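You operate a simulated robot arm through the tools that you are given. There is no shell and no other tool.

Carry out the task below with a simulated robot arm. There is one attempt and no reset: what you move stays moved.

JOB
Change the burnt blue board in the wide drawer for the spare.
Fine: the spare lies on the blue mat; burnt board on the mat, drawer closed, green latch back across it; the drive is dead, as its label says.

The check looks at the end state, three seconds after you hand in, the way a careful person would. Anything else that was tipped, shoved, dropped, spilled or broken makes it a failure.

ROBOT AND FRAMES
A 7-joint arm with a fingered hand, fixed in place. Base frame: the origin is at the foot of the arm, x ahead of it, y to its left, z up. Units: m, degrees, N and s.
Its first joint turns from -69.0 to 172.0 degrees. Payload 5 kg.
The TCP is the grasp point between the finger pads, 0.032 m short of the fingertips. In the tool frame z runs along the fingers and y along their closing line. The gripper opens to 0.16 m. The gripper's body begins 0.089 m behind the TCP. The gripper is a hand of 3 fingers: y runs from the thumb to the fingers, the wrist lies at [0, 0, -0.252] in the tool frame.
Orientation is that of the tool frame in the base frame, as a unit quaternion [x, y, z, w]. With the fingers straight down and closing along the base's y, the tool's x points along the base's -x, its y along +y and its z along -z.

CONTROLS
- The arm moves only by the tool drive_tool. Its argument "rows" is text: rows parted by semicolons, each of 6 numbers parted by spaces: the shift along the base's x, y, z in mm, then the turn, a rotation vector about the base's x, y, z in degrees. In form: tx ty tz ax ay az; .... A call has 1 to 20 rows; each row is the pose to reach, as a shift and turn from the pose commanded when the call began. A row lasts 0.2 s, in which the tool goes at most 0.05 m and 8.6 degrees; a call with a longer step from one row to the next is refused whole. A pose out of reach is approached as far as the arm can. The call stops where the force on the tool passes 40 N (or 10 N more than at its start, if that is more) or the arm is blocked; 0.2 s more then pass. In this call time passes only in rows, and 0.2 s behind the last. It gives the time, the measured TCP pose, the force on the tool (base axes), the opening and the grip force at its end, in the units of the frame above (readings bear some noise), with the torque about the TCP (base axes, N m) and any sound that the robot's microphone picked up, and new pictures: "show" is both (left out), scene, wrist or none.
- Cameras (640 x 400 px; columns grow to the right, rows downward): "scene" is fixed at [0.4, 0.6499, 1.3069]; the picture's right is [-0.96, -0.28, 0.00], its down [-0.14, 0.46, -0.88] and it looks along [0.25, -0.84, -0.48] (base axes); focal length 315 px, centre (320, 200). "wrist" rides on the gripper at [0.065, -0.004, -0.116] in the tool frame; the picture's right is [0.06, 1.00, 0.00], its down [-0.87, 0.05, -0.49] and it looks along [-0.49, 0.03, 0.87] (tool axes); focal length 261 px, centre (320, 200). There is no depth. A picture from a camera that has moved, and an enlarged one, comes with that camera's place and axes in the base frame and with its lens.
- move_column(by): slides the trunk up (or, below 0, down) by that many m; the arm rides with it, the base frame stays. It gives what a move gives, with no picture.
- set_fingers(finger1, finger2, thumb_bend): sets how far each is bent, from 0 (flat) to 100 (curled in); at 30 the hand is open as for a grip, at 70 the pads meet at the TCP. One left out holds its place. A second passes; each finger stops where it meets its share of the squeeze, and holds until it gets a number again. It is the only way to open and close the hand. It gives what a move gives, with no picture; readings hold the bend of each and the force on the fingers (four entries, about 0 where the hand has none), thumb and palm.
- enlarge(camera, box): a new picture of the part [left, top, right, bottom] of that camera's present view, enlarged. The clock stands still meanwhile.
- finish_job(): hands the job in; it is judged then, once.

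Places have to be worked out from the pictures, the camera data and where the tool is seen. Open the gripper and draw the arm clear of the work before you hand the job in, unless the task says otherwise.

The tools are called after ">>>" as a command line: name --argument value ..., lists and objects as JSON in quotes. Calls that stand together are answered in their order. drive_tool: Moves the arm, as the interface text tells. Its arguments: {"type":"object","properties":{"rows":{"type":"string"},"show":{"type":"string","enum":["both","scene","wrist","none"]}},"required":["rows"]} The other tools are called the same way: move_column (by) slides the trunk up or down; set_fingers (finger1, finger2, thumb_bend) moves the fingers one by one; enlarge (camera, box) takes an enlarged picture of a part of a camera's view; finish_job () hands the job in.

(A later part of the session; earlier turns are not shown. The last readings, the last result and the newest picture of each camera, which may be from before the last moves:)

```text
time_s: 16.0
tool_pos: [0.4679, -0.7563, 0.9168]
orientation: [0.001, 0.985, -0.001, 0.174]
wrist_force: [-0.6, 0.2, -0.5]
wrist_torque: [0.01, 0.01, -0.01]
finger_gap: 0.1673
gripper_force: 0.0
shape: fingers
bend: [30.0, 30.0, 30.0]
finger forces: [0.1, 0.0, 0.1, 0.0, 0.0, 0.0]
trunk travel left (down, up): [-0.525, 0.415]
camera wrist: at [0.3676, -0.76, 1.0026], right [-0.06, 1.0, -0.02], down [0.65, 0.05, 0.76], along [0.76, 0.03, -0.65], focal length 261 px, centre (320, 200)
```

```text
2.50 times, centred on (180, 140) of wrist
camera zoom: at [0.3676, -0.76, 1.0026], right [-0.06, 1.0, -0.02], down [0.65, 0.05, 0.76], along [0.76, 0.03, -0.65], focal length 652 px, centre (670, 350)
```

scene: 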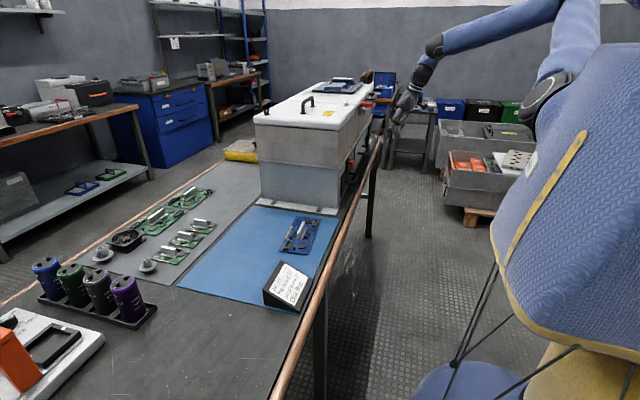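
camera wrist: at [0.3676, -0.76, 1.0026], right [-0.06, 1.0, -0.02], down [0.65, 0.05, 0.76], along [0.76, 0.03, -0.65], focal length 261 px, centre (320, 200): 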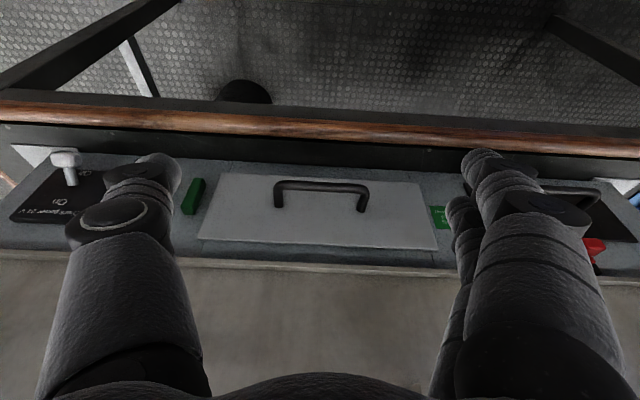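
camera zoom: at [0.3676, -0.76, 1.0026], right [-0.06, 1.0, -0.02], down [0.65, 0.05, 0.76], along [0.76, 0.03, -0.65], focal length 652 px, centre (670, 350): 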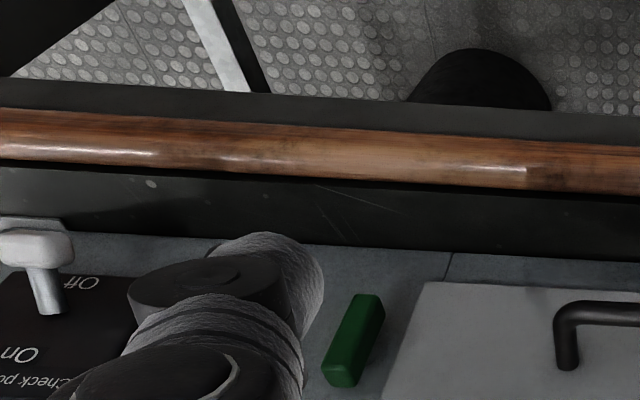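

The latch now stands upright, clear of the panel. For the drawer I'll straddle the handle (≈0.11 m wide in y) with thumb and fingers on its two ends: drop to handle height in front of it, yaw 8°, and advance.

>>> drive_tool --rows "0 3 -35 0 0 4; 0 5 -70 0 0 8; 0 5 -100 0 0 8; 30 5 -100 0 0 8; 60 5 -100 0 0 8; 80 5 -100 0 0 8" --show "both"

>>> enlarge --camera "scene" --box '[350, 110, 410, 170]'

```text
time_s: 17.4
tool_pos: [0.5485, -0.7526, 0.8155]
orientation: [-0.069, 0.982, 0.013, 0.173]
wrist_force: [-0.6, 0.4, -1.3]
wrist_torque: [-0.02, 0.01, 0.01]
finger_gap: 0.1676
gripper_force: 0.1
shape: fingers
bend: [30.0, 30.0, 30.0]
finger forces: [0.1, 0.1, 0.0, 0.1, 0.0, 0.0]
trunk travel left (down, up): [-0.525, 0.415]
camera wrist: at [0.4484, -0.7698, 0.9007], right [-0.2, 0.98, -0.02], down [0.64, 0.14, 0.76], along [0.75, 0.14, -0.65], focal length 261 px, centre (320, 200)
```

scene: 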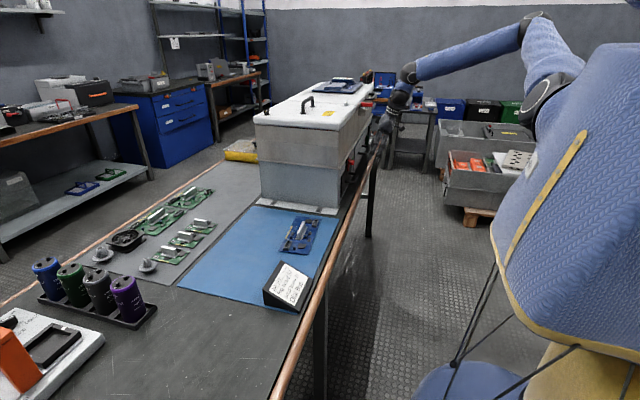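
wrist: 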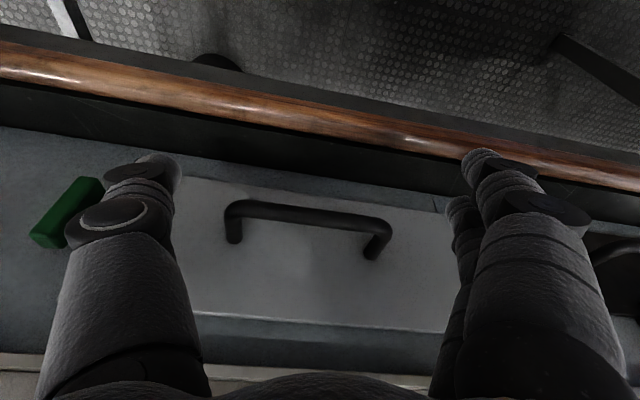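

```text
6.67 times, centred on (380, 140) of scene
camera zoom: at [0.4, 0.6499, 1.3069], right [-0.96, -0.28, 0.0], down [-0.14, 0.46, -0.88], along [0.25, -0.84, -0.48], focal length 2099 px, centre (-80, 600)
```

zoom: 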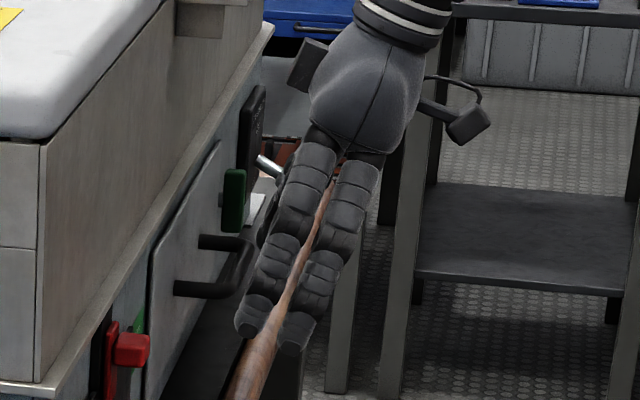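

Centred on the handle (ends ≈ y −0.804 and −0.695). Advance another ~27 mm so the pads sit beside the handle's ends.

>>> drive_tool --rows "8 2 0 0 0 0; 16 2 0 0 0 0; 24 2 0 0 0 0; 28 2 0 0 0 0" --show "wrist"

>>> enlarge --camera "scene" --box '[350, 110, 410, 170]'

```text
time_s: 18.4
tool_pos: [0.5753, -0.75, 0.8181]
orientation: [-0.069, 0.982, 0.012, 0.174]
wrist_force: [0.1, -0.4, 1.0]
wrist_torque: [-0.01, 0.03, -0.01]
finger_gap: 0.1677
gripper_force: 0.1
shape: fingers
bend: [30.0, 30.0, 30.0]
finger forces: [0.1, 0.1, 0.0, 0.0, 0.1, 0.0]
trunk travel left (down, up): [-0.525, 0.415]
camera wrist: at [0.4761, -0.7679, 0.9023], right [-0.2, 0.98, -0.02], down [0.63, 0.14, 0.76], along [0.75, 0.14, -0.65], focal length 261 px, centre (320, 200)
```

wrist: 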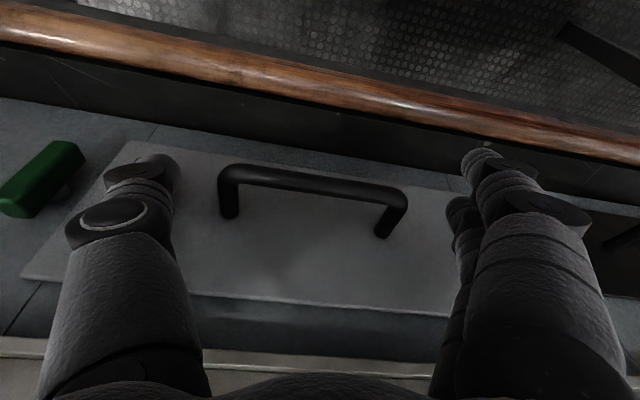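

```text
6.67 times, centred on (380, 140) of scene
camera zoom: at [0.4, 0.6499, 1.3069], right [-0.96, -0.28, 0.0], down [-0.14, 0.46, -0.88], along [0.25, -0.84, -0.48], focal length 2099 px, centre (-80, 600)
```

zoom: 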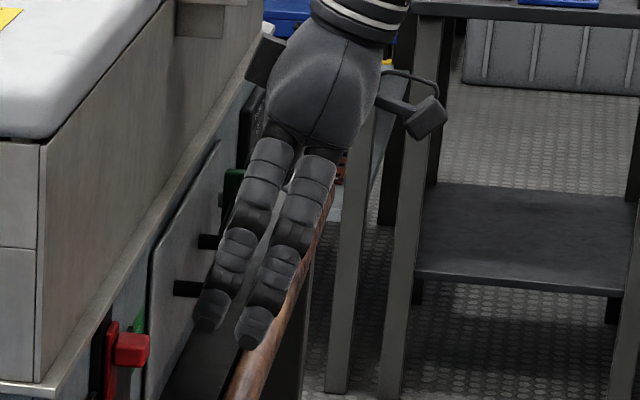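

Fingers straddle the handle now. Close gradually onto its ends.

>>> set_fingers --finger1 50 --finger2 50 --thumb_bend 50

>>> drive_tool --rows "0 0 0 0 0 0" --show "wrist"

>>> enlarge --camera "scene" --box '[350, 110, 410, 170]'

```text
time_s: 19.4
tool_pos: [0.5761, -0.7497, 0.8166]
orientation: [-0.069, 0.983, 0.012, 0.173]
wrist_force: [0.6, -6.7, -0.2]
wrist_torque: [-0.21, -0.04, -0.04]
finger_gap: 0.1009
gripper_force: 9.6
shape: fingers
bend: [50.0, 45.0, 47.0]
finger forces: [0.0, 5.3, 0.1, 0.0, 12.6, 0.1]
trunk travel left (down, up): [-0.525, 0.415]
```

```text
time_s: 19.8
tool_pos: [0.5751, -0.7499, 0.8166]
orientation: [-0.069, 0.982, 0.012, 0.173]
wrist_force: [-0.1, -7.5, 0.5]
wrist_torque: [-0.22, 0.01, -0.09]
finger_gap: 0.1006
gripper_force: 9.3
shape: fingers
bend: [50.0, 45.0, 47.0]
finger forces: [0.0, 5.2, 0.0, 0.0, 12.8, 0.0]
trunk travel left (down, up): [-0.525, 0.415]
camera wrist: at [0.4759, -0.7682, 0.9021], right [-0.2, 0.98, -0.02], down [0.63, 0.14, 0.76], along [0.75, 0.14, -0.65], focal length 261 px, centre (320, 200)
```

wrist: 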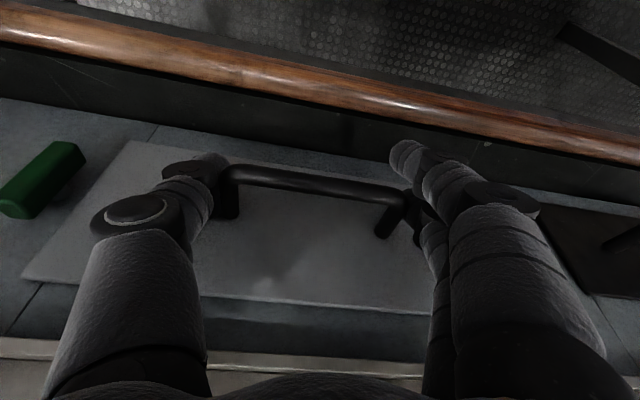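

```text
6.67 times, centred on (380, 140) of scene
camera zoom: at [0.4, 0.6499, 1.3069], right [-0.96, -0.28, 0.0], down [-0.14, 0.46, -0.88], along [0.25, -0.84, -0.48], focal length 2099 px, centre (-80, 600)
```

zoom: 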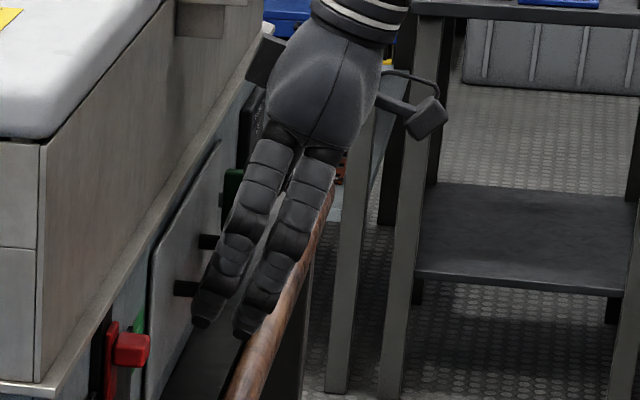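

Contact: finger2 5 N, thumb 13 N. I tighten finger2 to balance, then start pulling gently.

>>> set_fingers --finger2 65 --thumb_bend 60

>>> drive_tool --rows "-6 0 0 0 0 0; -12 0 0 0 0 0; -20 0 0 0 0 0" --show "wrist"

>>> enlarge --camera "scene" --box '[350, 110, 410, 170]'

```text
time_s: 20.8
tool_pos: [0.5741, -0.7507, 0.8161]
orientation: [-0.068, 0.983, 0.012, 0.173]
wrist_force: [0.0, -19.6, 2.9]
wrist_torque: [-0.4, -0.01, -0.2]
finger_gap: 0.0995
gripper_force: 22.0
shape: fingers
bend: [50.0, 46.0, 52.0]
finger forces: [0.0, 11.8, 0.0, 0.0, 32.1, 0.1]
trunk travel left (down, up): [-0.525, 0.415]
```

```text
time_s: 21.6
tool_pos: [0.5544, -0.7512, 0.8152]
orientation: [-0.069, 0.983, 0.013, 0.172]
wrist_force: [-2.3, -19.0, 2.7]
wrist_torque: [-0.42, -0.03, -0.22]
finger_gap: 0.1
gripper_force: 21.4
shape: fingers
bend: [50.0, 46.0, 52.0]
finger forces: [0.1, 12.4, 0.1, 0.0, 31.1, 0.1]
trunk travel left (down, up): [-0.525, 0.415]
camera wrist: at [0.455, -0.7689, 0.9017], right [-0.2, 0.98, -0.02], down [0.64, 0.14, 0.76], along [0.75, 0.14, -0.65], focal length 261 px, centre (320, 200)
```

wrist: 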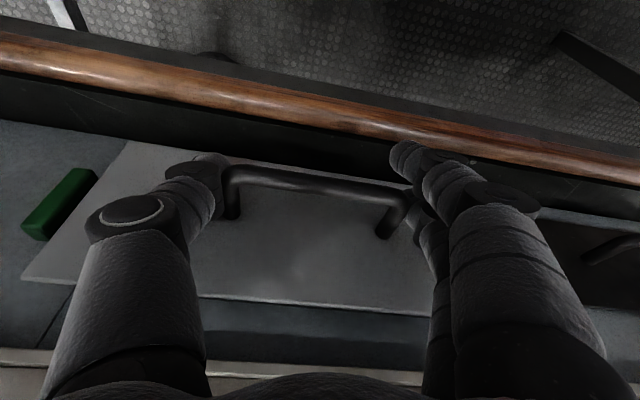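

```text
6.67 times, centred on (380, 140) of scene
camera zoom: at [0.4, 0.6499, 1.3069], right [-0.96, -0.28, 0.0], down [-0.14, 0.46, -0.88], along [0.25, -0.84, -0.48], focal length 2099 px, centre (-80, 600)
```

zoom: 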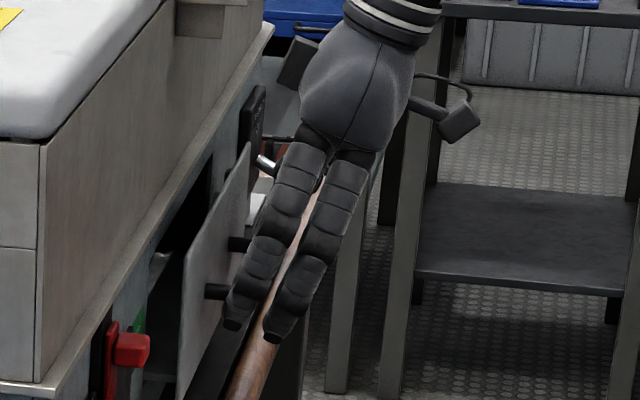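

The drawer is sliding out with ~2 N. Keep pulling 100 mm more.

>>> drive_tool --rows "-12 0 0 0 0 0; -25 0 0 0 0 0; -38 0 0 0 0 0; -51 0 0 0 0 0; -64 0 0 0 0 0; -77 0 0 0 0 0; -90 0 0 0 0 0; -100 0 0 0 0 0" --show "both"

>>> enlarge --camera "scene" --box '[330, 90, 430, 190]'

```text
time_s: 23.4
tool_pos: [0.4555, -0.7504, 0.8169]
orientation: [-0.069, 0.982, 0.013, 0.173]
wrist_force: [1.2, -17.9, 2.0]
wrist_torque: [-0.43, 0.0, -0.21]
finger_gap: 0.0998
gripper_force: 22.5
shape: fingers
bend: [50.0, 46.0, 52.0]
finger forces: [0.0, 13.0, 0.0, 0.0, 31.5, 0.0]
trunk travel left (down, up): [-0.525, 0.415]
camera wrist: at [0.3553, -0.769, 0.9018], right [-0.2, 0.98, -0.02], down [0.64, 0.14, 0.76], along [0.75, 0.14, -0.65], focal length 261 px, centre (320, 200)
```

scene: 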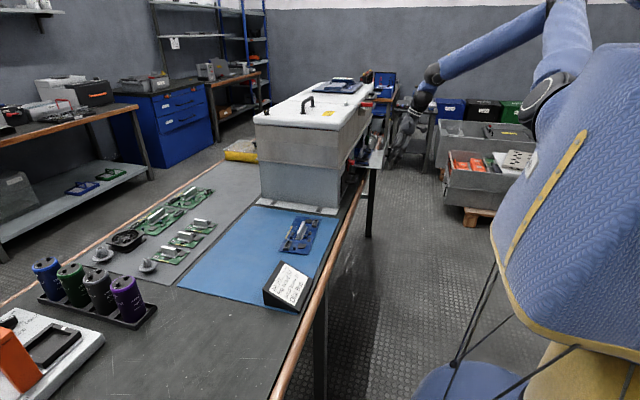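
wrist: 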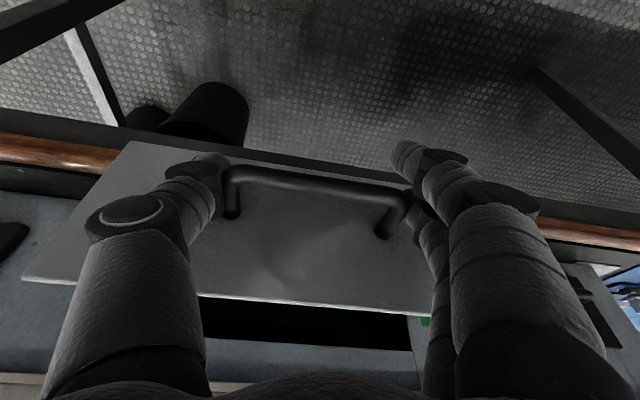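

```text
4.00 times, centred on (380, 140) of scene
camera zoom: at [0.4, 0.6499, 1.3069], right [-0.96, -0.28, 0.0], down [-0.14, 0.46, -0.88], along [0.25, -0.84, -0.48], focal length 1260 px, centre (80, 440)
```

zoom: 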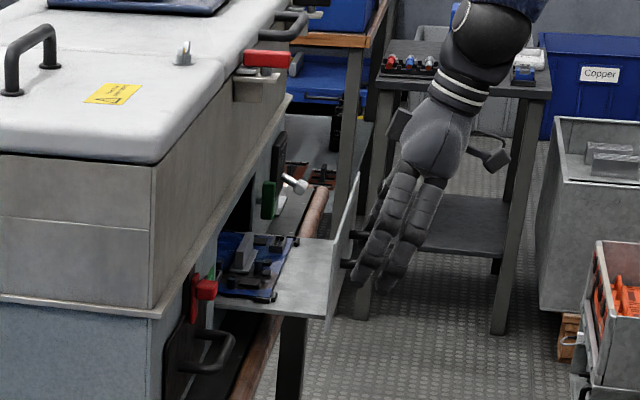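

The board sits on a flat tray; its front edge is now at x≈0.57, so the drawer must come out ~10 cm more. I keep pulling while easing the tilt to vertical so the wrist stays in joint‑1 range.

>>> drive_tool --rows "-12 0 0 0 3 0; -25 0 0 0 6 0; -38 0 0 0 9 0; -51 0 0 0 12 0; -64 0 0 0 15 0; -77 0 0 0 18 0; -90 0 0 0 20 0" --show "both"

>>> enlarge --camera "scene" --box '[330, 90, 430, 190]'

```text
time_s: 25.0
tool_pos: [0.3655, -0.7506, 0.8167]
orientation: [-0.065, 0.998, 0.023, 0.0]
wrist_force: [4.0, -21.3, 23.8]
wrist_torque: [-1.04, -0.32, -0.09]
finger_gap: 0.0993
gripper_force: 22.0
shape: fingers
bend: [50.0, 47.0, 52.0]
finger forces: [0.0, 10.6, 0.0, 0.0, 32.6, 0.0]
trunk travel left (down, up): [-0.525, 0.415]
camera wrist: at [0.3013, -0.7685, 0.9307], right [-0.19, 0.98, 0.05], down [0.86, 0.14, 0.5], along [0.48, 0.14, -0.87], focal length 261 px, centre (320, 200)
```

scene: 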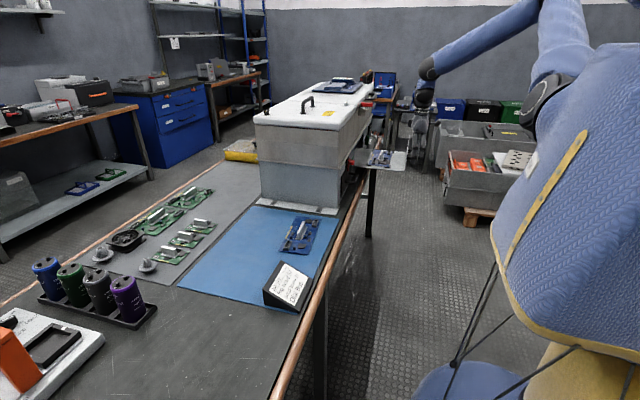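
wrist: 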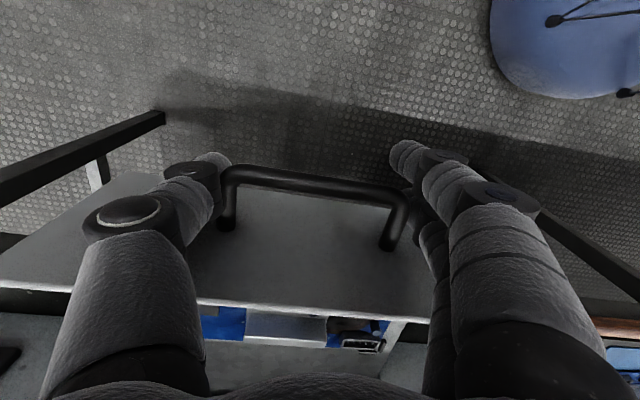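

```text
4.00 times, centred on (380, 140) of scene
camera zoom: at [0.4, 0.6499, 1.3069], right [-0.96, -0.28, 0.0], down [-0.14, 0.46, -0.88], along [0.25, -0.84, -0.48], focal length 1260 px, centre (80, 440)
```

zoom: 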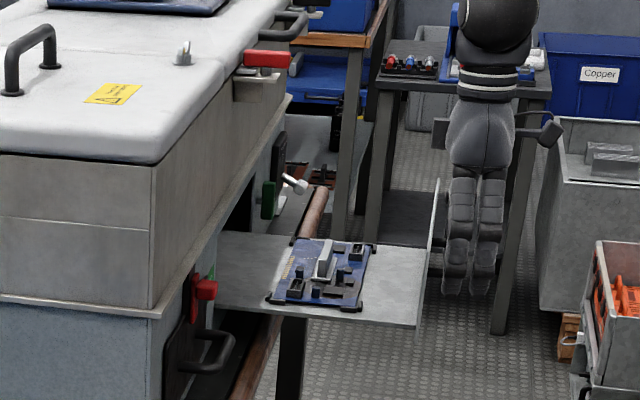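

Drawer is out ~21 cm and the burnt board is fully exposed, sitting between black corner holders. Release the handle and look closer.

>>> drive_tool --rows "0 0 3 0 0 0" --show "none"

>>> set_fingers --finger1 30 --finger2 30 --thumb_bend 30

>>> enlarge --camera "scene" --box '[355, 135, 410, 175]'

```text
time_s: 25.4
tool_pos: [0.3647, -0.7511, 0.8189]
orientation: [-0.065, 0.998, 0.025, 0.001]
wrist_force: [8.2, -21.5, 6.6]
wrist_torque: [-0.82, -0.26, -0.04]
finger_gap: 0.1
gripper_force: 23.0
shape: fingers
bend: [50.0, 47.0, 52.0]
finger forces: [0.0, 12.4, 0.1, 0.0, 33.3, 0.0]
trunk travel left (down, up): [-0.525, 0.415]
```

```text
time_s: 26.4
tool_pos: [0.366, -0.7505, 0.819]
orientation: [-0.066, 0.998, 0.024, -0.001]
wrist_force: [0.6, 0.0, -0.5]
wrist_torque: [0.01, 0.02, -0.02]
finger_gap: 0.1675
gripper_force: 0.1
shape: fingers
bend: [30.0, 30.0, 30.0]
finger forces: [0.0, 0.0, 0.0, 0.0, 0.1, 0.0]
trunk travel left (down, up): [-0.525, 0.415]
```

```text
10.00 times, centred on (382, 155) of scene
camera zoom: at [0.4, 0.6499, 1.3069], right [-0.96, -0.28, 0.0], down [-0.14, 0.46, -0.88], along [0.25, -0.84, -0.48], focal length 3149 px, centre (-305, 650)
```

zoom: 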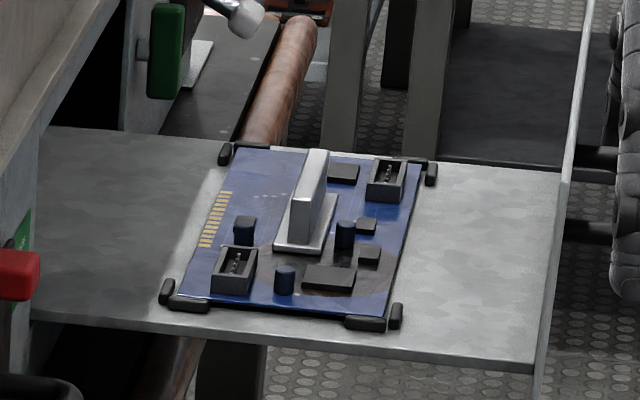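

The tray is flat with four L-shaped corner bumpers; the burnt board (scorched) is ≈0.09 × 0.20 m centred near (0.522, −0.768), same orientation as the spare, with a tall fin on a heat sink in the middle that makes a good grip. I lift straight up off the handle and look down from above.

>>> drive_tool --rows "0 0 25 0 0 0; 0 0 60 0 0 0; 0 0 100 0 0 -4; 15 0 140 0 0 -8; 30 0 160 0 0 -8" --show "both"

>>> enlarge --camera "wrist" --box '[160, 200, 480, 400]'

>>> enlarge --camera "scene" --box '[275, 205, 330, 260]'

```text
time_s: 27.6
tool_pos: [0.3952, -0.7508, 0.9781]
orientation: [0.005, 1.0, 0.025, 0.002]
wrist_force: [-0.5, -0.4, 0.0]
wrist_torque: [-0.01, -0.02, 0.01]
finger_gap: 0.1678
gripper_force: 0.2
shape: fingers
bend: [30.0, 30.0, 30.0]
finger forces: [0.0, 0.0, 0.0, 0.0, 0.1, 0.0]
trunk travel left (down, up): [-0.525, 0.415]
camera wrist: at [0.3285, -0.7594, 1.092], right [-0.05, 1.0, 0.05], down [0.87, 0.02, 0.5], along [0.49, 0.07, -0.87], focal length 261 px, centre (320, 200)
```

scene: 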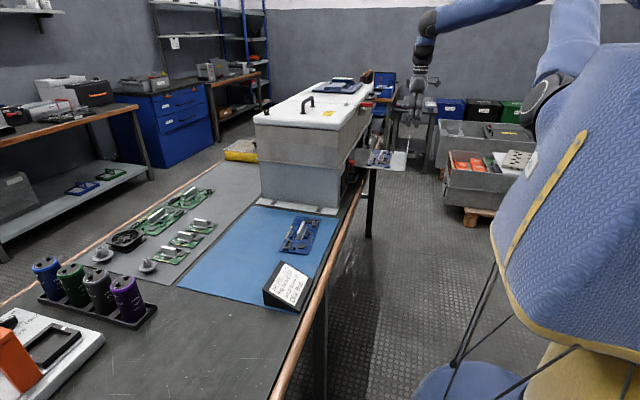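
wrist: 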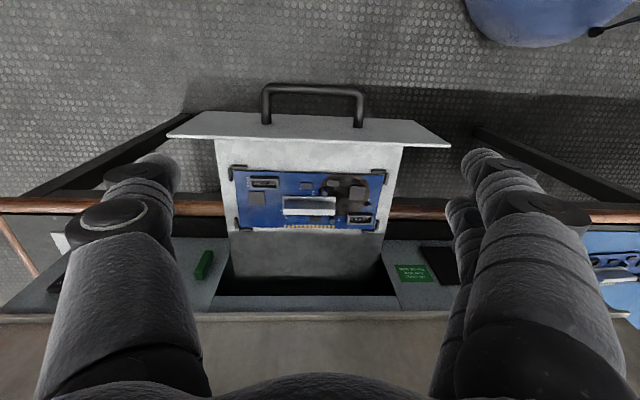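

```text
2.00 times, centred on (320, 300) of wrist
camera zoom: at [0.3285, -0.7594, 1.092], right [-0.05, 1.0, 0.05], down [0.87, 0.02, 0.5], along [0.49, 0.07, -0.87], focal length 521 px, centre (320, 0)
```

zoom: 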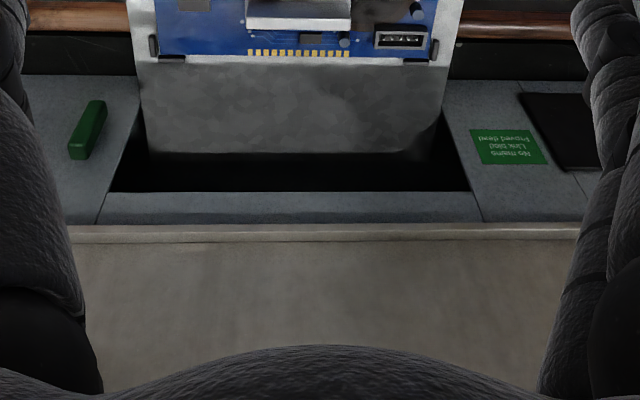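

```text
7.27 times, centred on (302, 232) of scene
camera zoom: at [0.4, 0.6499, 1.3069], right [-0.96, -0.28, 0.0], down [-0.14, 0.46, -0.88], along [0.25, -0.84, -0.48], focal length 2290 px, centre (447, -36)
```

zoom: 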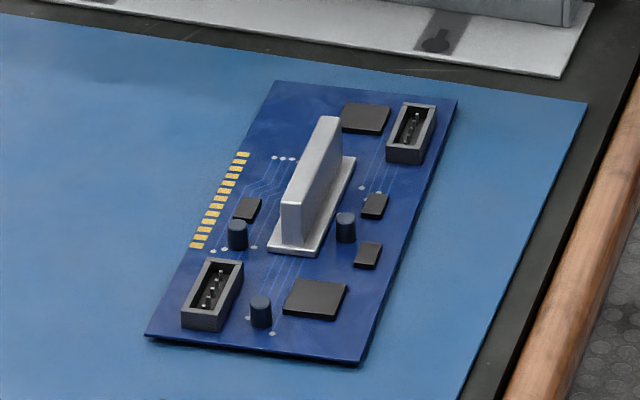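

Clear view of both. Enlarge the burnt board in the wrist camera to fix its pose.

>>> enlarge --camera "wrist" --box '[210, 140, 410, 260]'

```text
3.20 times, centred on (310, 200) of wrist
camera zoom: at [0.3285, -0.7594, 1.092], right [-0.05, 1.0, 0.05], down [0.87, 0.02, 0.5], along [0.49, 0.07, -0.87], focal length 834 px, centre (352, 200)
```

zoom: 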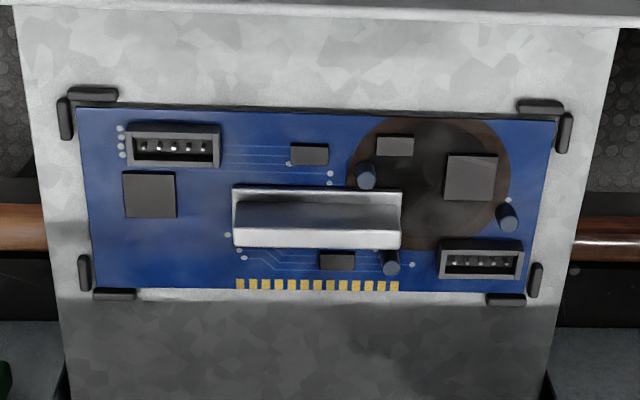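

Burnt board: x≈0.471–0.561, y≈−0.85…−0.645; fin centred at ≈(0.5155, −0.750), ~9 mm thick in x, 70 mm long in y, top z≈0.798. To pinch the fin I need the closing line along x, so I level the small roll and yaw the hand 90° up here.

>>> drive_tool --rows "0 0 0 -2.9 0 0" --show "none"

>>> drive_tool --rows "0 0 0 0 0 8.2; 0 0 0 0 0 16.4; 0 0 0 0 0 24.6; 0 0 0 0 0 32.8; 0 0 0 0 0 41; 0 0 0 0 0 49.2; 0 0 0 0 0 57.4; 0 0 0 0 0 65.6; 0 0 0 0 0 73.8; 0 0 0 0 0 82; 0 0 0 0 0 90" --show "both"

```text
time_s: 28.0
tool_pos: [0.3959, -0.7507, 0.9789]
orientation: [0.004, 1.0, -0.002, 0.001]
wrist_force: [0.3, 0.2, -0.4]
wrist_torque: [-0.02, 0.0, 0.01]
finger_gap: 0.1676
gripper_force: 0.0
shape: fingers
bend: [30.0, 30.0, 30.0]
finger forces: [0.0, 0.0, 0.0, 0.0, 0.0, 0.1]
trunk travel left (down, up): [-0.525, 0.415]
```

```text
time_s: 30.4
tool_pos: [0.395, -0.7501, 0.9799]
orientation: [-0.705, 0.71, 0.001, 0.003]
wrist_force: [-0.1, 0.4, -0.7]
wrist_torque: [0.02, -0.02, 0.0]
finger_gap: 0.1678
gripper_force: 0.0
shape: fingers
bend: [30.0, 30.0, 30.0]
finger forces: [0.0, 0.0, 0.0, 0.0, 0.0, 0.0]
trunk travel left (down, up): [-0.525, 0.415]
camera wrist: at [0.3976, -0.8155, 1.094], right [-1.0, -0.06, 0.0], down [-0.05, 0.87, 0.49], along [-0.03, 0.49, -0.87], focal length 261 px, centre (320, 200)
```

scene: 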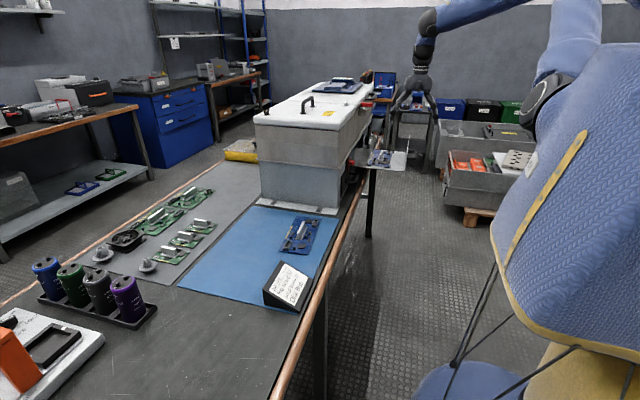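
wrist: 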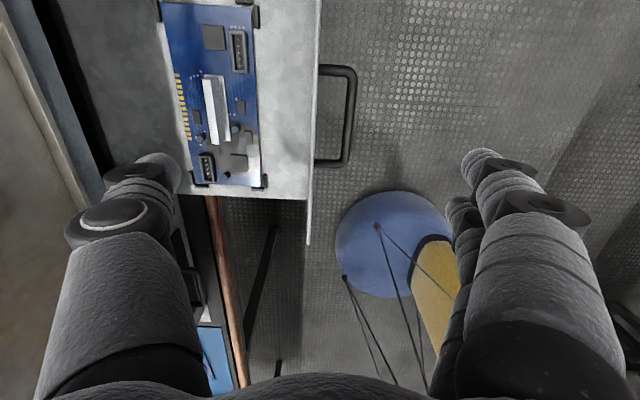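

Yaw +90° works (thumb toward +x, fingers toward −x). Pre-shape the hand to a ~5 cm gap so it fits between fin and cabinet, then move above the fin (offset −y to avoid the small capacitor beside it).

>>> set_fingers --finger1 58 --finger2 58 --thumb_bend 58

>>> drive_tool --rows "30 -3 0 0 0 0; 60 -6 -10 0 0 0; 90 -9 -30 0 0 0; 110 -12 -50 0 0 0; 120.5 -12 -70 0 0 0" --show "both"

>>> enlarge --camera "scene" --box '[350, 100, 420, 170]'

>>> enlarge --camera "wrist" --box '[160, 50, 480, 250]'

```text
time_s: 31.4
tool_pos: [0.3954, -0.7496, 0.9807]
orientation: [-0.704, 0.71, 0.0, 0.002]
wrist_force: [-0.1, -0.1, 0.6]
wrist_torque: [0.01, 0.04, 0.02]
finger_gap: 0.0598
gripper_force: 0.0
shape: fingers
bend: [57.0, 57.0, 57.0]
finger forces: [0.1, 0.1, 0.0, 0.0, 0.0, 0.0]
trunk travel left (down, up): [-0.525, 0.415]
```

```text
time_s: 32.6
tool_pos: [0.5159, -0.7619, 0.9072]
orientation: [-0.704, 0.71, 0.002, 0.002]
wrist_force: [0.2, -0.6, 0.2]
wrist_torque: [0.05, 0.01, -0.02]
finger_gap: 0.0593
gripper_force: 0.0
shape: fingers
bend: [57.0, 57.0, 57.0]
finger forces: [0.1, 0.0, 0.1, 0.0, 0.0, 0.1]
trunk travel left (down, up): [-0.525, 0.415]
camera wrist: at [0.5195, -0.8283, 1.0215], right [-1.0, -0.05, 0.0], down [-0.05, 0.87, 0.5], along [-0.02, 0.49, -0.87], focal length 261 px, centre (320, 200)
```

scene: 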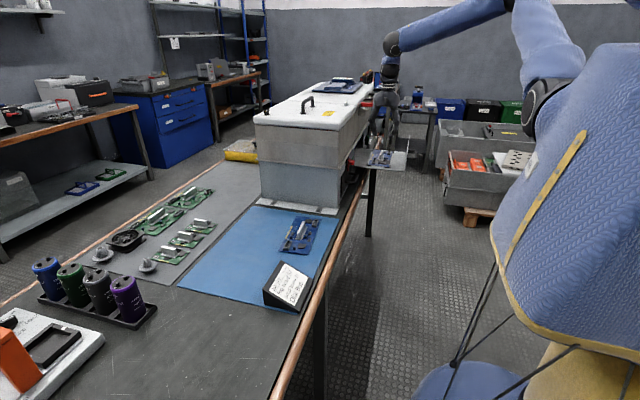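
wrist: 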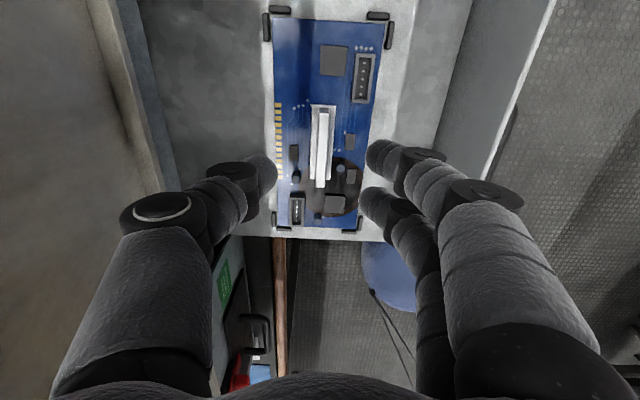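

```text
5.71 times, centred on (385, 135) of scene
camera zoom: at [0.4, 0.6499, 1.3069], right [-0.96, -0.28, 0.0], down [-0.14, 0.46, -0.88], along [0.25, -0.84, -0.48], focal length 1799 px, centre (-51, 571)
```

zoom: 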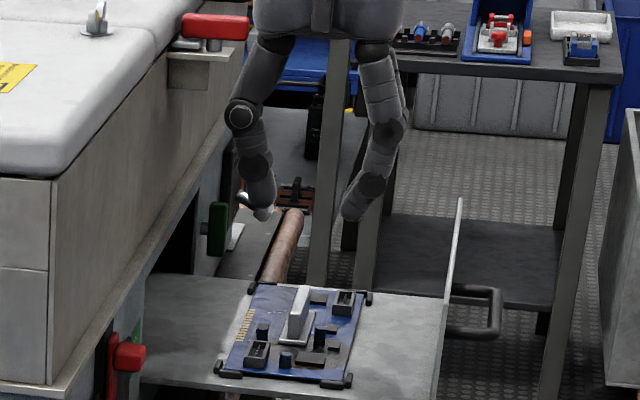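

```text
2.00 times, centred on (320, 150) of wrist
camera zoom: at [0.5195, -0.8283, 1.0215], right [-1.0, -0.05, 0.0], down [-0.05, 0.87, 0.5], along [-0.02, 0.49, -0.87], focal length 521 px, centre (320, 300)
```

zoom: 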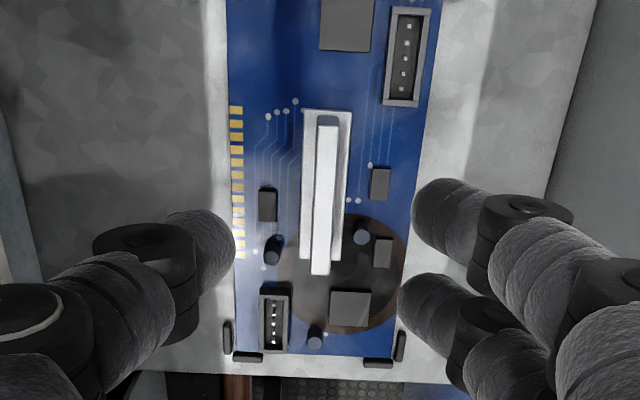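

Fin measured again: x≈0.5134, y −0.784…−0.716, top z≈0.798. Fingertips at y≈−0.779/−0.747 and thumb −0.7635; I shift 2.5 mm in x, 4 mm in −y, and descend in stages.

>>> drive_tool --rows "-2.5 -4 -20 0 0 0; -2.5 -4 -45 0 0 0; -2.5 -4 -65 0 0 0; -2.5 -4 -80 0 0 0" --show "wrist"

>>> enlarge --camera "scene" --box '[360, 125, 410, 165]'

>>> enlarge --camera "wrist" --box '[160, 50, 480, 250]'

```text
time_s: 33.6
tool_pos: [0.5137, -0.7656, 0.8289]
orientation: [-0.704, 0.71, 0.0, 0.003]
wrist_force: [0.6, 0.7, -0.2]
wrist_torque: [0.02, 0.03, 0.01]
finger_gap: 0.0595
gripper_force: 0.1
shape: fingers
bend: [57.0, 57.0, 57.0]
finger forces: [0.0, 0.0, 0.0, 0.1, 0.0, 0.0]
trunk travel left (down, up): [-0.525, 0.415]
camera wrist: at [0.5161, -0.8308, 0.943], right [-1.0, -0.05, 0.0], down [-0.05, 0.87, 0.49], along [-0.02, 0.49, -0.87], focal length 261 px, centre (320, 200)
```

wrist: 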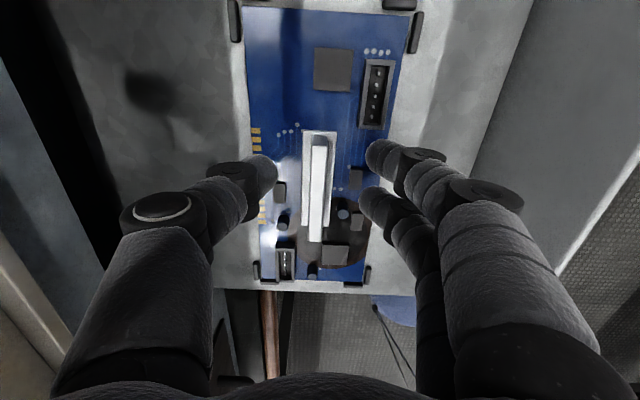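

```text
10.00 times, centred on (385, 145) of scene
camera zoom: at [0.4, 0.6499, 1.3069], right [-0.96, -0.28, 0.0], down [-0.14, 0.46, -0.88], along [0.25, -0.84, -0.48], focal length 3149 px, centre (-330, 750)
```

zoom: 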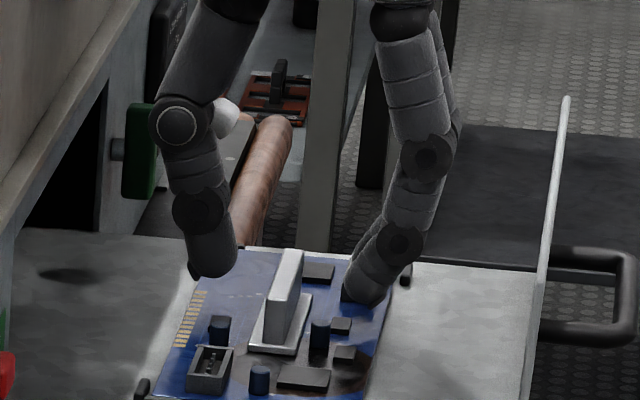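

```text
2.00 times, centred on (320, 150) of wrist
camera zoom: at [0.5161, -0.8308, 0.943], right [-1.0, -0.05, 0.0], down [-0.05, 0.87, 0.49], along [-0.02, 0.49, -0.87], focal length 521 px, centre (320, 300)
```

zoom: 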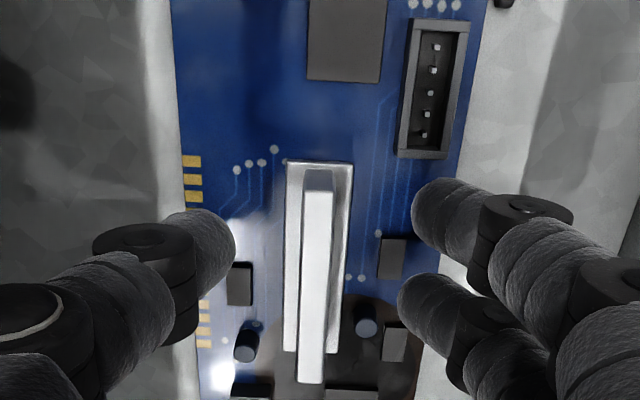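

Fin lies centred between thumb and fingers, tips ~11 mm above the sink's base. Lower 6 mm and close on the fin.

>>> drive_tool --rows "0 0 -3 0 0 0; 0 0 -6 0 0 0" --show "none"

>>> set_fingers --finger1 66 --finger2 66 --thumb_bend 66

>>> enlarge --camera "scene" --box '[360, 125, 410, 165]'

>>> enlarge --camera "wrist" --box '[160, 50, 480, 250]'

```text
time_s: 34.2
tool_pos: [0.5128, -0.7653, 0.8239]
orientation: [-0.704, 0.71, 0.0, 0.002]
wrist_force: [-0.1, -0.8, 0.5]
wrist_torque: [-0.01, 0.04, 0.03]
finger_gap: 0.0597
gripper_force: 0.0
shape: fingers
bend: [57.0, 57.0, 57.0]
finger forces: [0.0, 0.1, 0.1, 0.0, 0.0, 0.0]
trunk travel left (down, up): [-0.525, 0.415]
```

```text
time_s: 35.2
tool_pos: [0.5132, -0.7659, 0.8227]
orientation: [-0.704, 0.71, 0.0, 0.002]
wrist_force: [0.1, -0.4, 0.8]
wrist_torque: [-0.01, 0.02, -0.01]
finger_gap: 0.0262
gripper_force: 0.0
shape: fingers
bend: [66.0, 66.0, 66.0]
finger forces: [0.0, 0.0, 0.0, 0.0, 0.1, 0.1]
trunk travel left (down, up): [-0.525, 0.415]
```

```text
10.00 times, centred on (385, 145) of scene
camera zoom: at [0.4, 0.6499, 1.3069], right [-0.96, -0.28, 0.0], down [-0.14, 0.46, -0.88], along [0.25, -0.84, -0.48], focal length 3149 px, centre (-330, 750)
```

zoom: 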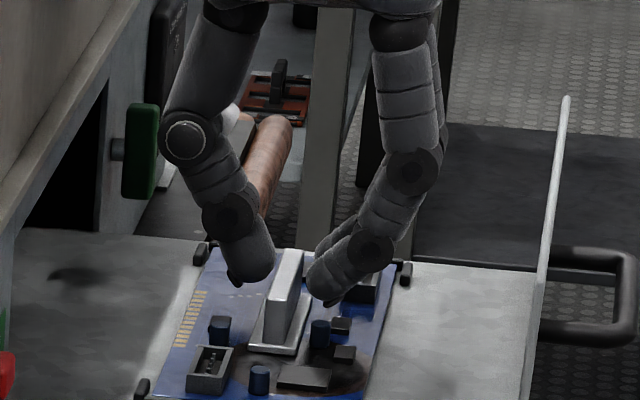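

```text
2.00 times, centred on (320, 150) of wrist
camera zoom: at [0.516, -0.8312, 0.9379], right [-1.0, -0.05, 0.0], down [-0.05, 0.87, 0.49], along [-0.02, 0.49, -0.87], focal length 521 px, centre (320, 300)
```

zoom: 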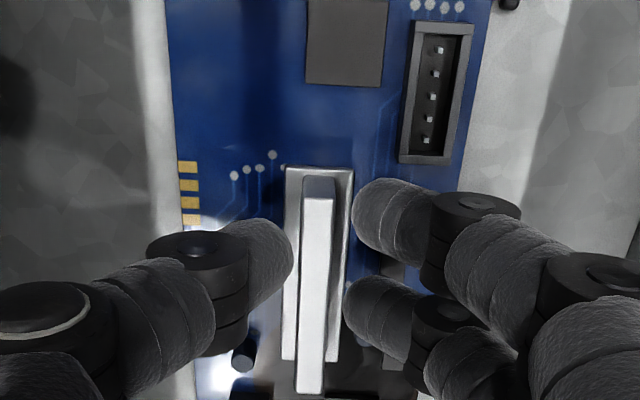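

Tips are beside the fin with ~10 mm still above the base; lower 4 mm more and squeeze.

>>> drive_tool --rows "0 0 -2 0 0 0; 0 0 -4.5 0 0 0" --show "none"

>>> set_fingers --finger1 78 --finger2 78 --thumb_bend 78

>>> enlarge --camera "scene" --box '[360, 125, 410, 165]'

>>> enlarge --camera "wrist" --box '[160, 50, 480, 250]'

```text
time_s: 35.8
tool_pos: [0.5148, -0.7647, 0.8192]
orientation: [-0.704, 0.71, 0.0, 0.002]
wrist_force: [0.2, -0.1, -0.3]
wrist_torque: [-0.02, -0.01, -0.02]
finger_gap: 0.026
gripper_force: 0.0
shape: fingers
bend: [66.0, 66.0, 66.0]
finger forces: [0.0, 0.1, 0.1, 0.0, 0.1, 0.0]
trunk travel left (down, up): [-0.525, 0.415]
```

```text
time_s: 36.8
tool_pos: [0.5147, -0.7655, 0.8194]
orientation: [-0.704, 0.71, 0.0, 0.003]
wrist_force: [0.3, -0.4, -0.9]
wrist_torque: [0.0, -0.04, -0.02]
finger_gap: 0.0154
gripper_force: 21.3
shape: fingers
bend: [73.0, 73.0, 71.0]
finger forces: [10.9, 10.8, 0.0, 0.0, 21.8, 0.0]
trunk travel left (down, up): [-0.525, 0.415]
```

```text
10.00 times, centred on (385, 145) of scene
camera zoom: at [0.4, 0.6499, 1.3069], right [-0.96, -0.28, 0.0], down [-0.14, 0.46, -0.88], along [0.25, -0.84, -0.48], focal length 3149 px, centre (-330, 750)
```

zoom: 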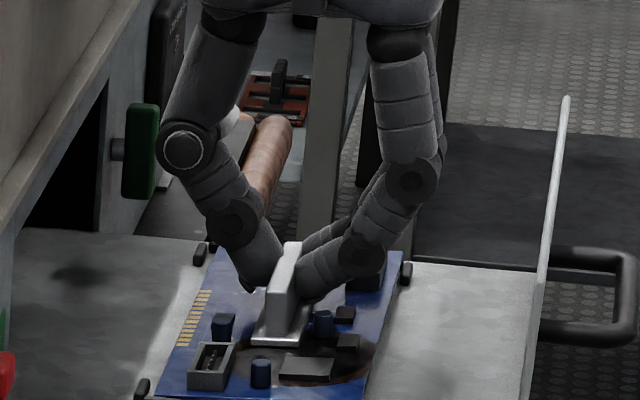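

```text
2.00 times, centred on (320, 150) of wrist
camera zoom: at [0.5166, -0.8312, 0.9332], right [-1.0, -0.05, 0.0], down [-0.05, 0.87, 0.49], along [-0.02, 0.49, -0.87], focal length 521 px, centre (320, 300)
```

zoom: 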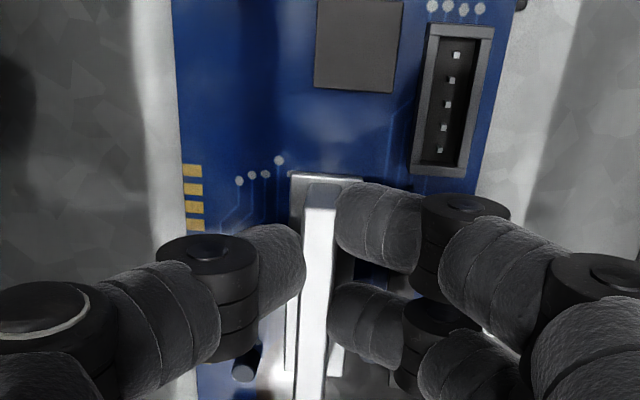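

Fin gripped: 11+11 N against 22 N. Lift slowly and check that the board comes with it.

>>> drive_tool --rows "0 0 3 0 0 0; 0 0 7 0 0 0; 0 0 13 0 0 0; 0 0 20 0 0 0; 0 0 30 0 0 0" --show "wrist"

>>> enlarge --camera "scene" --box '[350, 115, 420, 171]'

```text
time_s: 38.0
tool_pos: [0.5136, -0.7648, 0.8474]
orientation: [-0.704, 0.71, 0.0, 0.002]
wrist_force: [-0.2, 0.3, -1.1]
wrist_torque: [-0.02, -0.05, -0.01]
finger_gap: 0.0156
gripper_force: 21.8
shape: fingers
bend: [73.0, 73.0, 71.0]
finger forces: [11.1, 10.6, 0.0, 0.1, 21.7, 0.1]
trunk travel left (down, up): [-0.525, 0.415]
camera wrist: at [0.5161, -0.8311, 0.9629], right [-1.0, -0.05, 0.0], down [-0.05, 0.87, 0.49], along [-0.02, 0.49, -0.87], focal length 261 px, centre (320, 200)
```

wrist: 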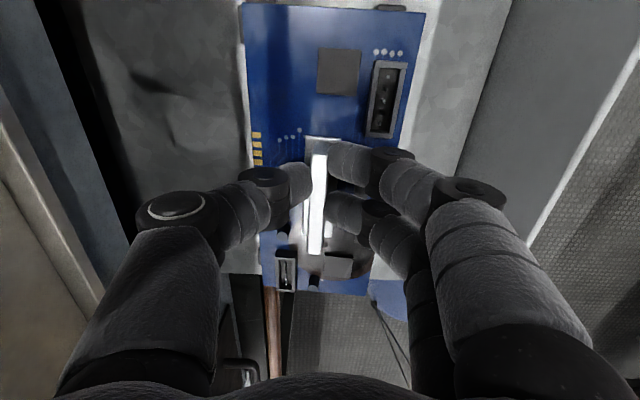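

```text
7.14 times, centred on (385, 143) of scene
camera zoom: at [0.4, 0.6499, 1.3069], right [-0.96, -0.28, 0.0], down [-0.14, 0.46, -0.88], along [0.25, -0.84, -0.48], focal length 2249 px, centre (-144, 607)
```

zoom: 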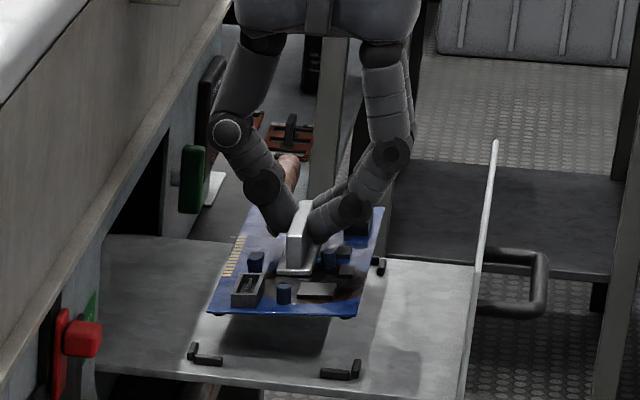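

The board lifts cleanly (~1 N). I raise it, draw it back from the cabinet to x≈0.43, then will carry it along in front of the cabinet toward the mat.

>>> drive_tool --rows "0 0 25 0 0 0; 0 0 55 0 0 0; -20 0 85 0 0 0; -50 0 105 0 0 0; -80 0 115 0 0 0; -85 35 120 0 0 0; -85 75 120 0 0 0; -85 115 120 0 0 0; -85 155 120 0 0 0; -85 195 120 0 0 0" --show "both"

```text
time_s: 40.2
tool_pos: [0.4298, -0.5726, 0.9685]
orientation: [-0.704, 0.71, 0.0, 0.001]
wrist_force: [0.9, -0.2, -0.9]
wrist_torque: [-0.06, 0.03, 0.0]
finger_gap: 0.0154
gripper_force: 21.6
shape: fingers
bend: [73.0, 73.0, 71.0]
finger forces: [10.8, 10.3, 0.0, 0.1, 21.4, 0.0]
trunk travel left (down, up): [-0.525, 0.415]
camera wrist: at [0.4327, -0.6377, 1.0824], right [-1.0, -0.05, 0.0], down [-0.05, 0.87, 0.49], along [-0.02, 0.49, -0.87], focal length 261 px, centre (320, 200)
```

scene: 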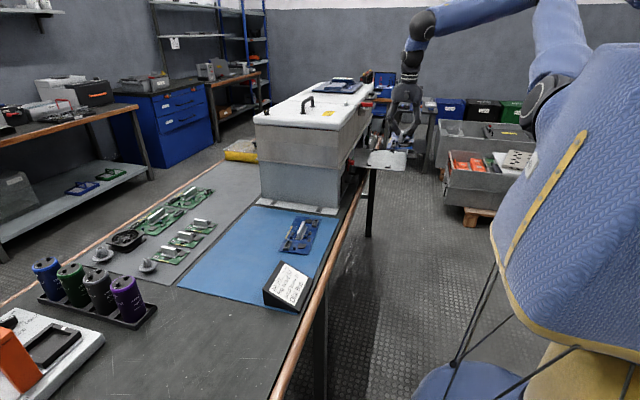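
wrist: 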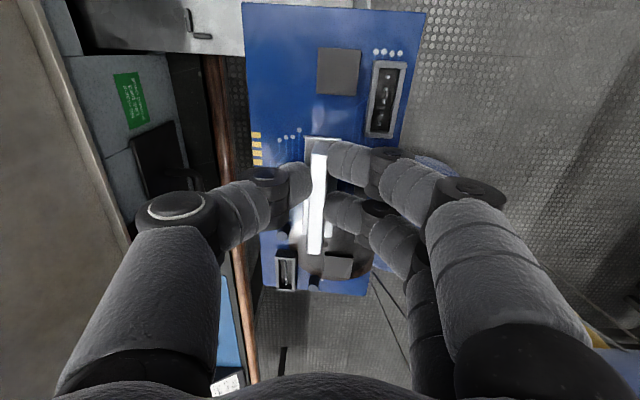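

Carrying fine. Continue along y in front of the cabinet.

>>> drive_tool --rows "0 40 0 0 0 0; 5 80 0 0 0 0; 10 120 0 0 0 0; 15 160 0 0 0 0; 20 200 0 0 0 0; 25 240 0 0 0 0; 30 280 0 0 0 0; 35 320 0 0 0 0; 40 360 0 0 0 0; 50 400 0 0 0 0; 65 437 0 0 0 0; 85 470 0 0 0 0" --show "both"

```text
time_s: 42.8
tool_pos: [0.5147, -0.1008, 0.966]
orientation: [-0.703, 0.711, 0.002, 0.002]
wrist_force: [0.8, 0.0, -1.0]
wrist_torque: [-0.01, 0.14, 0.03]
finger_gap: 0.0151
gripper_force: 20.4
shape: fingers
bend: [74.0, 74.0, 71.0]
finger forces: [10.6, 10.1, 0.0, 0.0, 20.9, 0.0]
out of reach, approached as far as the arm can: row 6, 7, 8, 9
trunk travel left (down, up): [-0.525, 0.415]
camera wrist: at [0.5174, -0.1664, 1.0808], right [-1.0, -0.05, 0.0], down [-0.05, 0.87, 0.49], along [-0.03, 0.49, -0.87], focal length 261 px, centre (320, 200)
```

scene: 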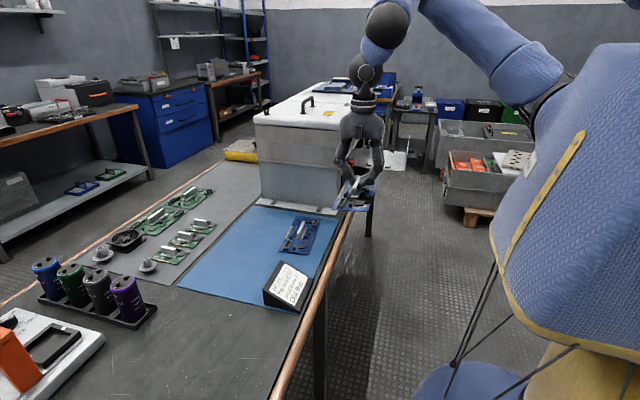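
wrist: 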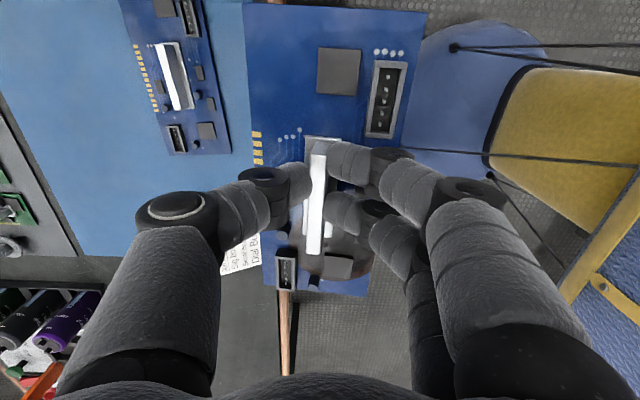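

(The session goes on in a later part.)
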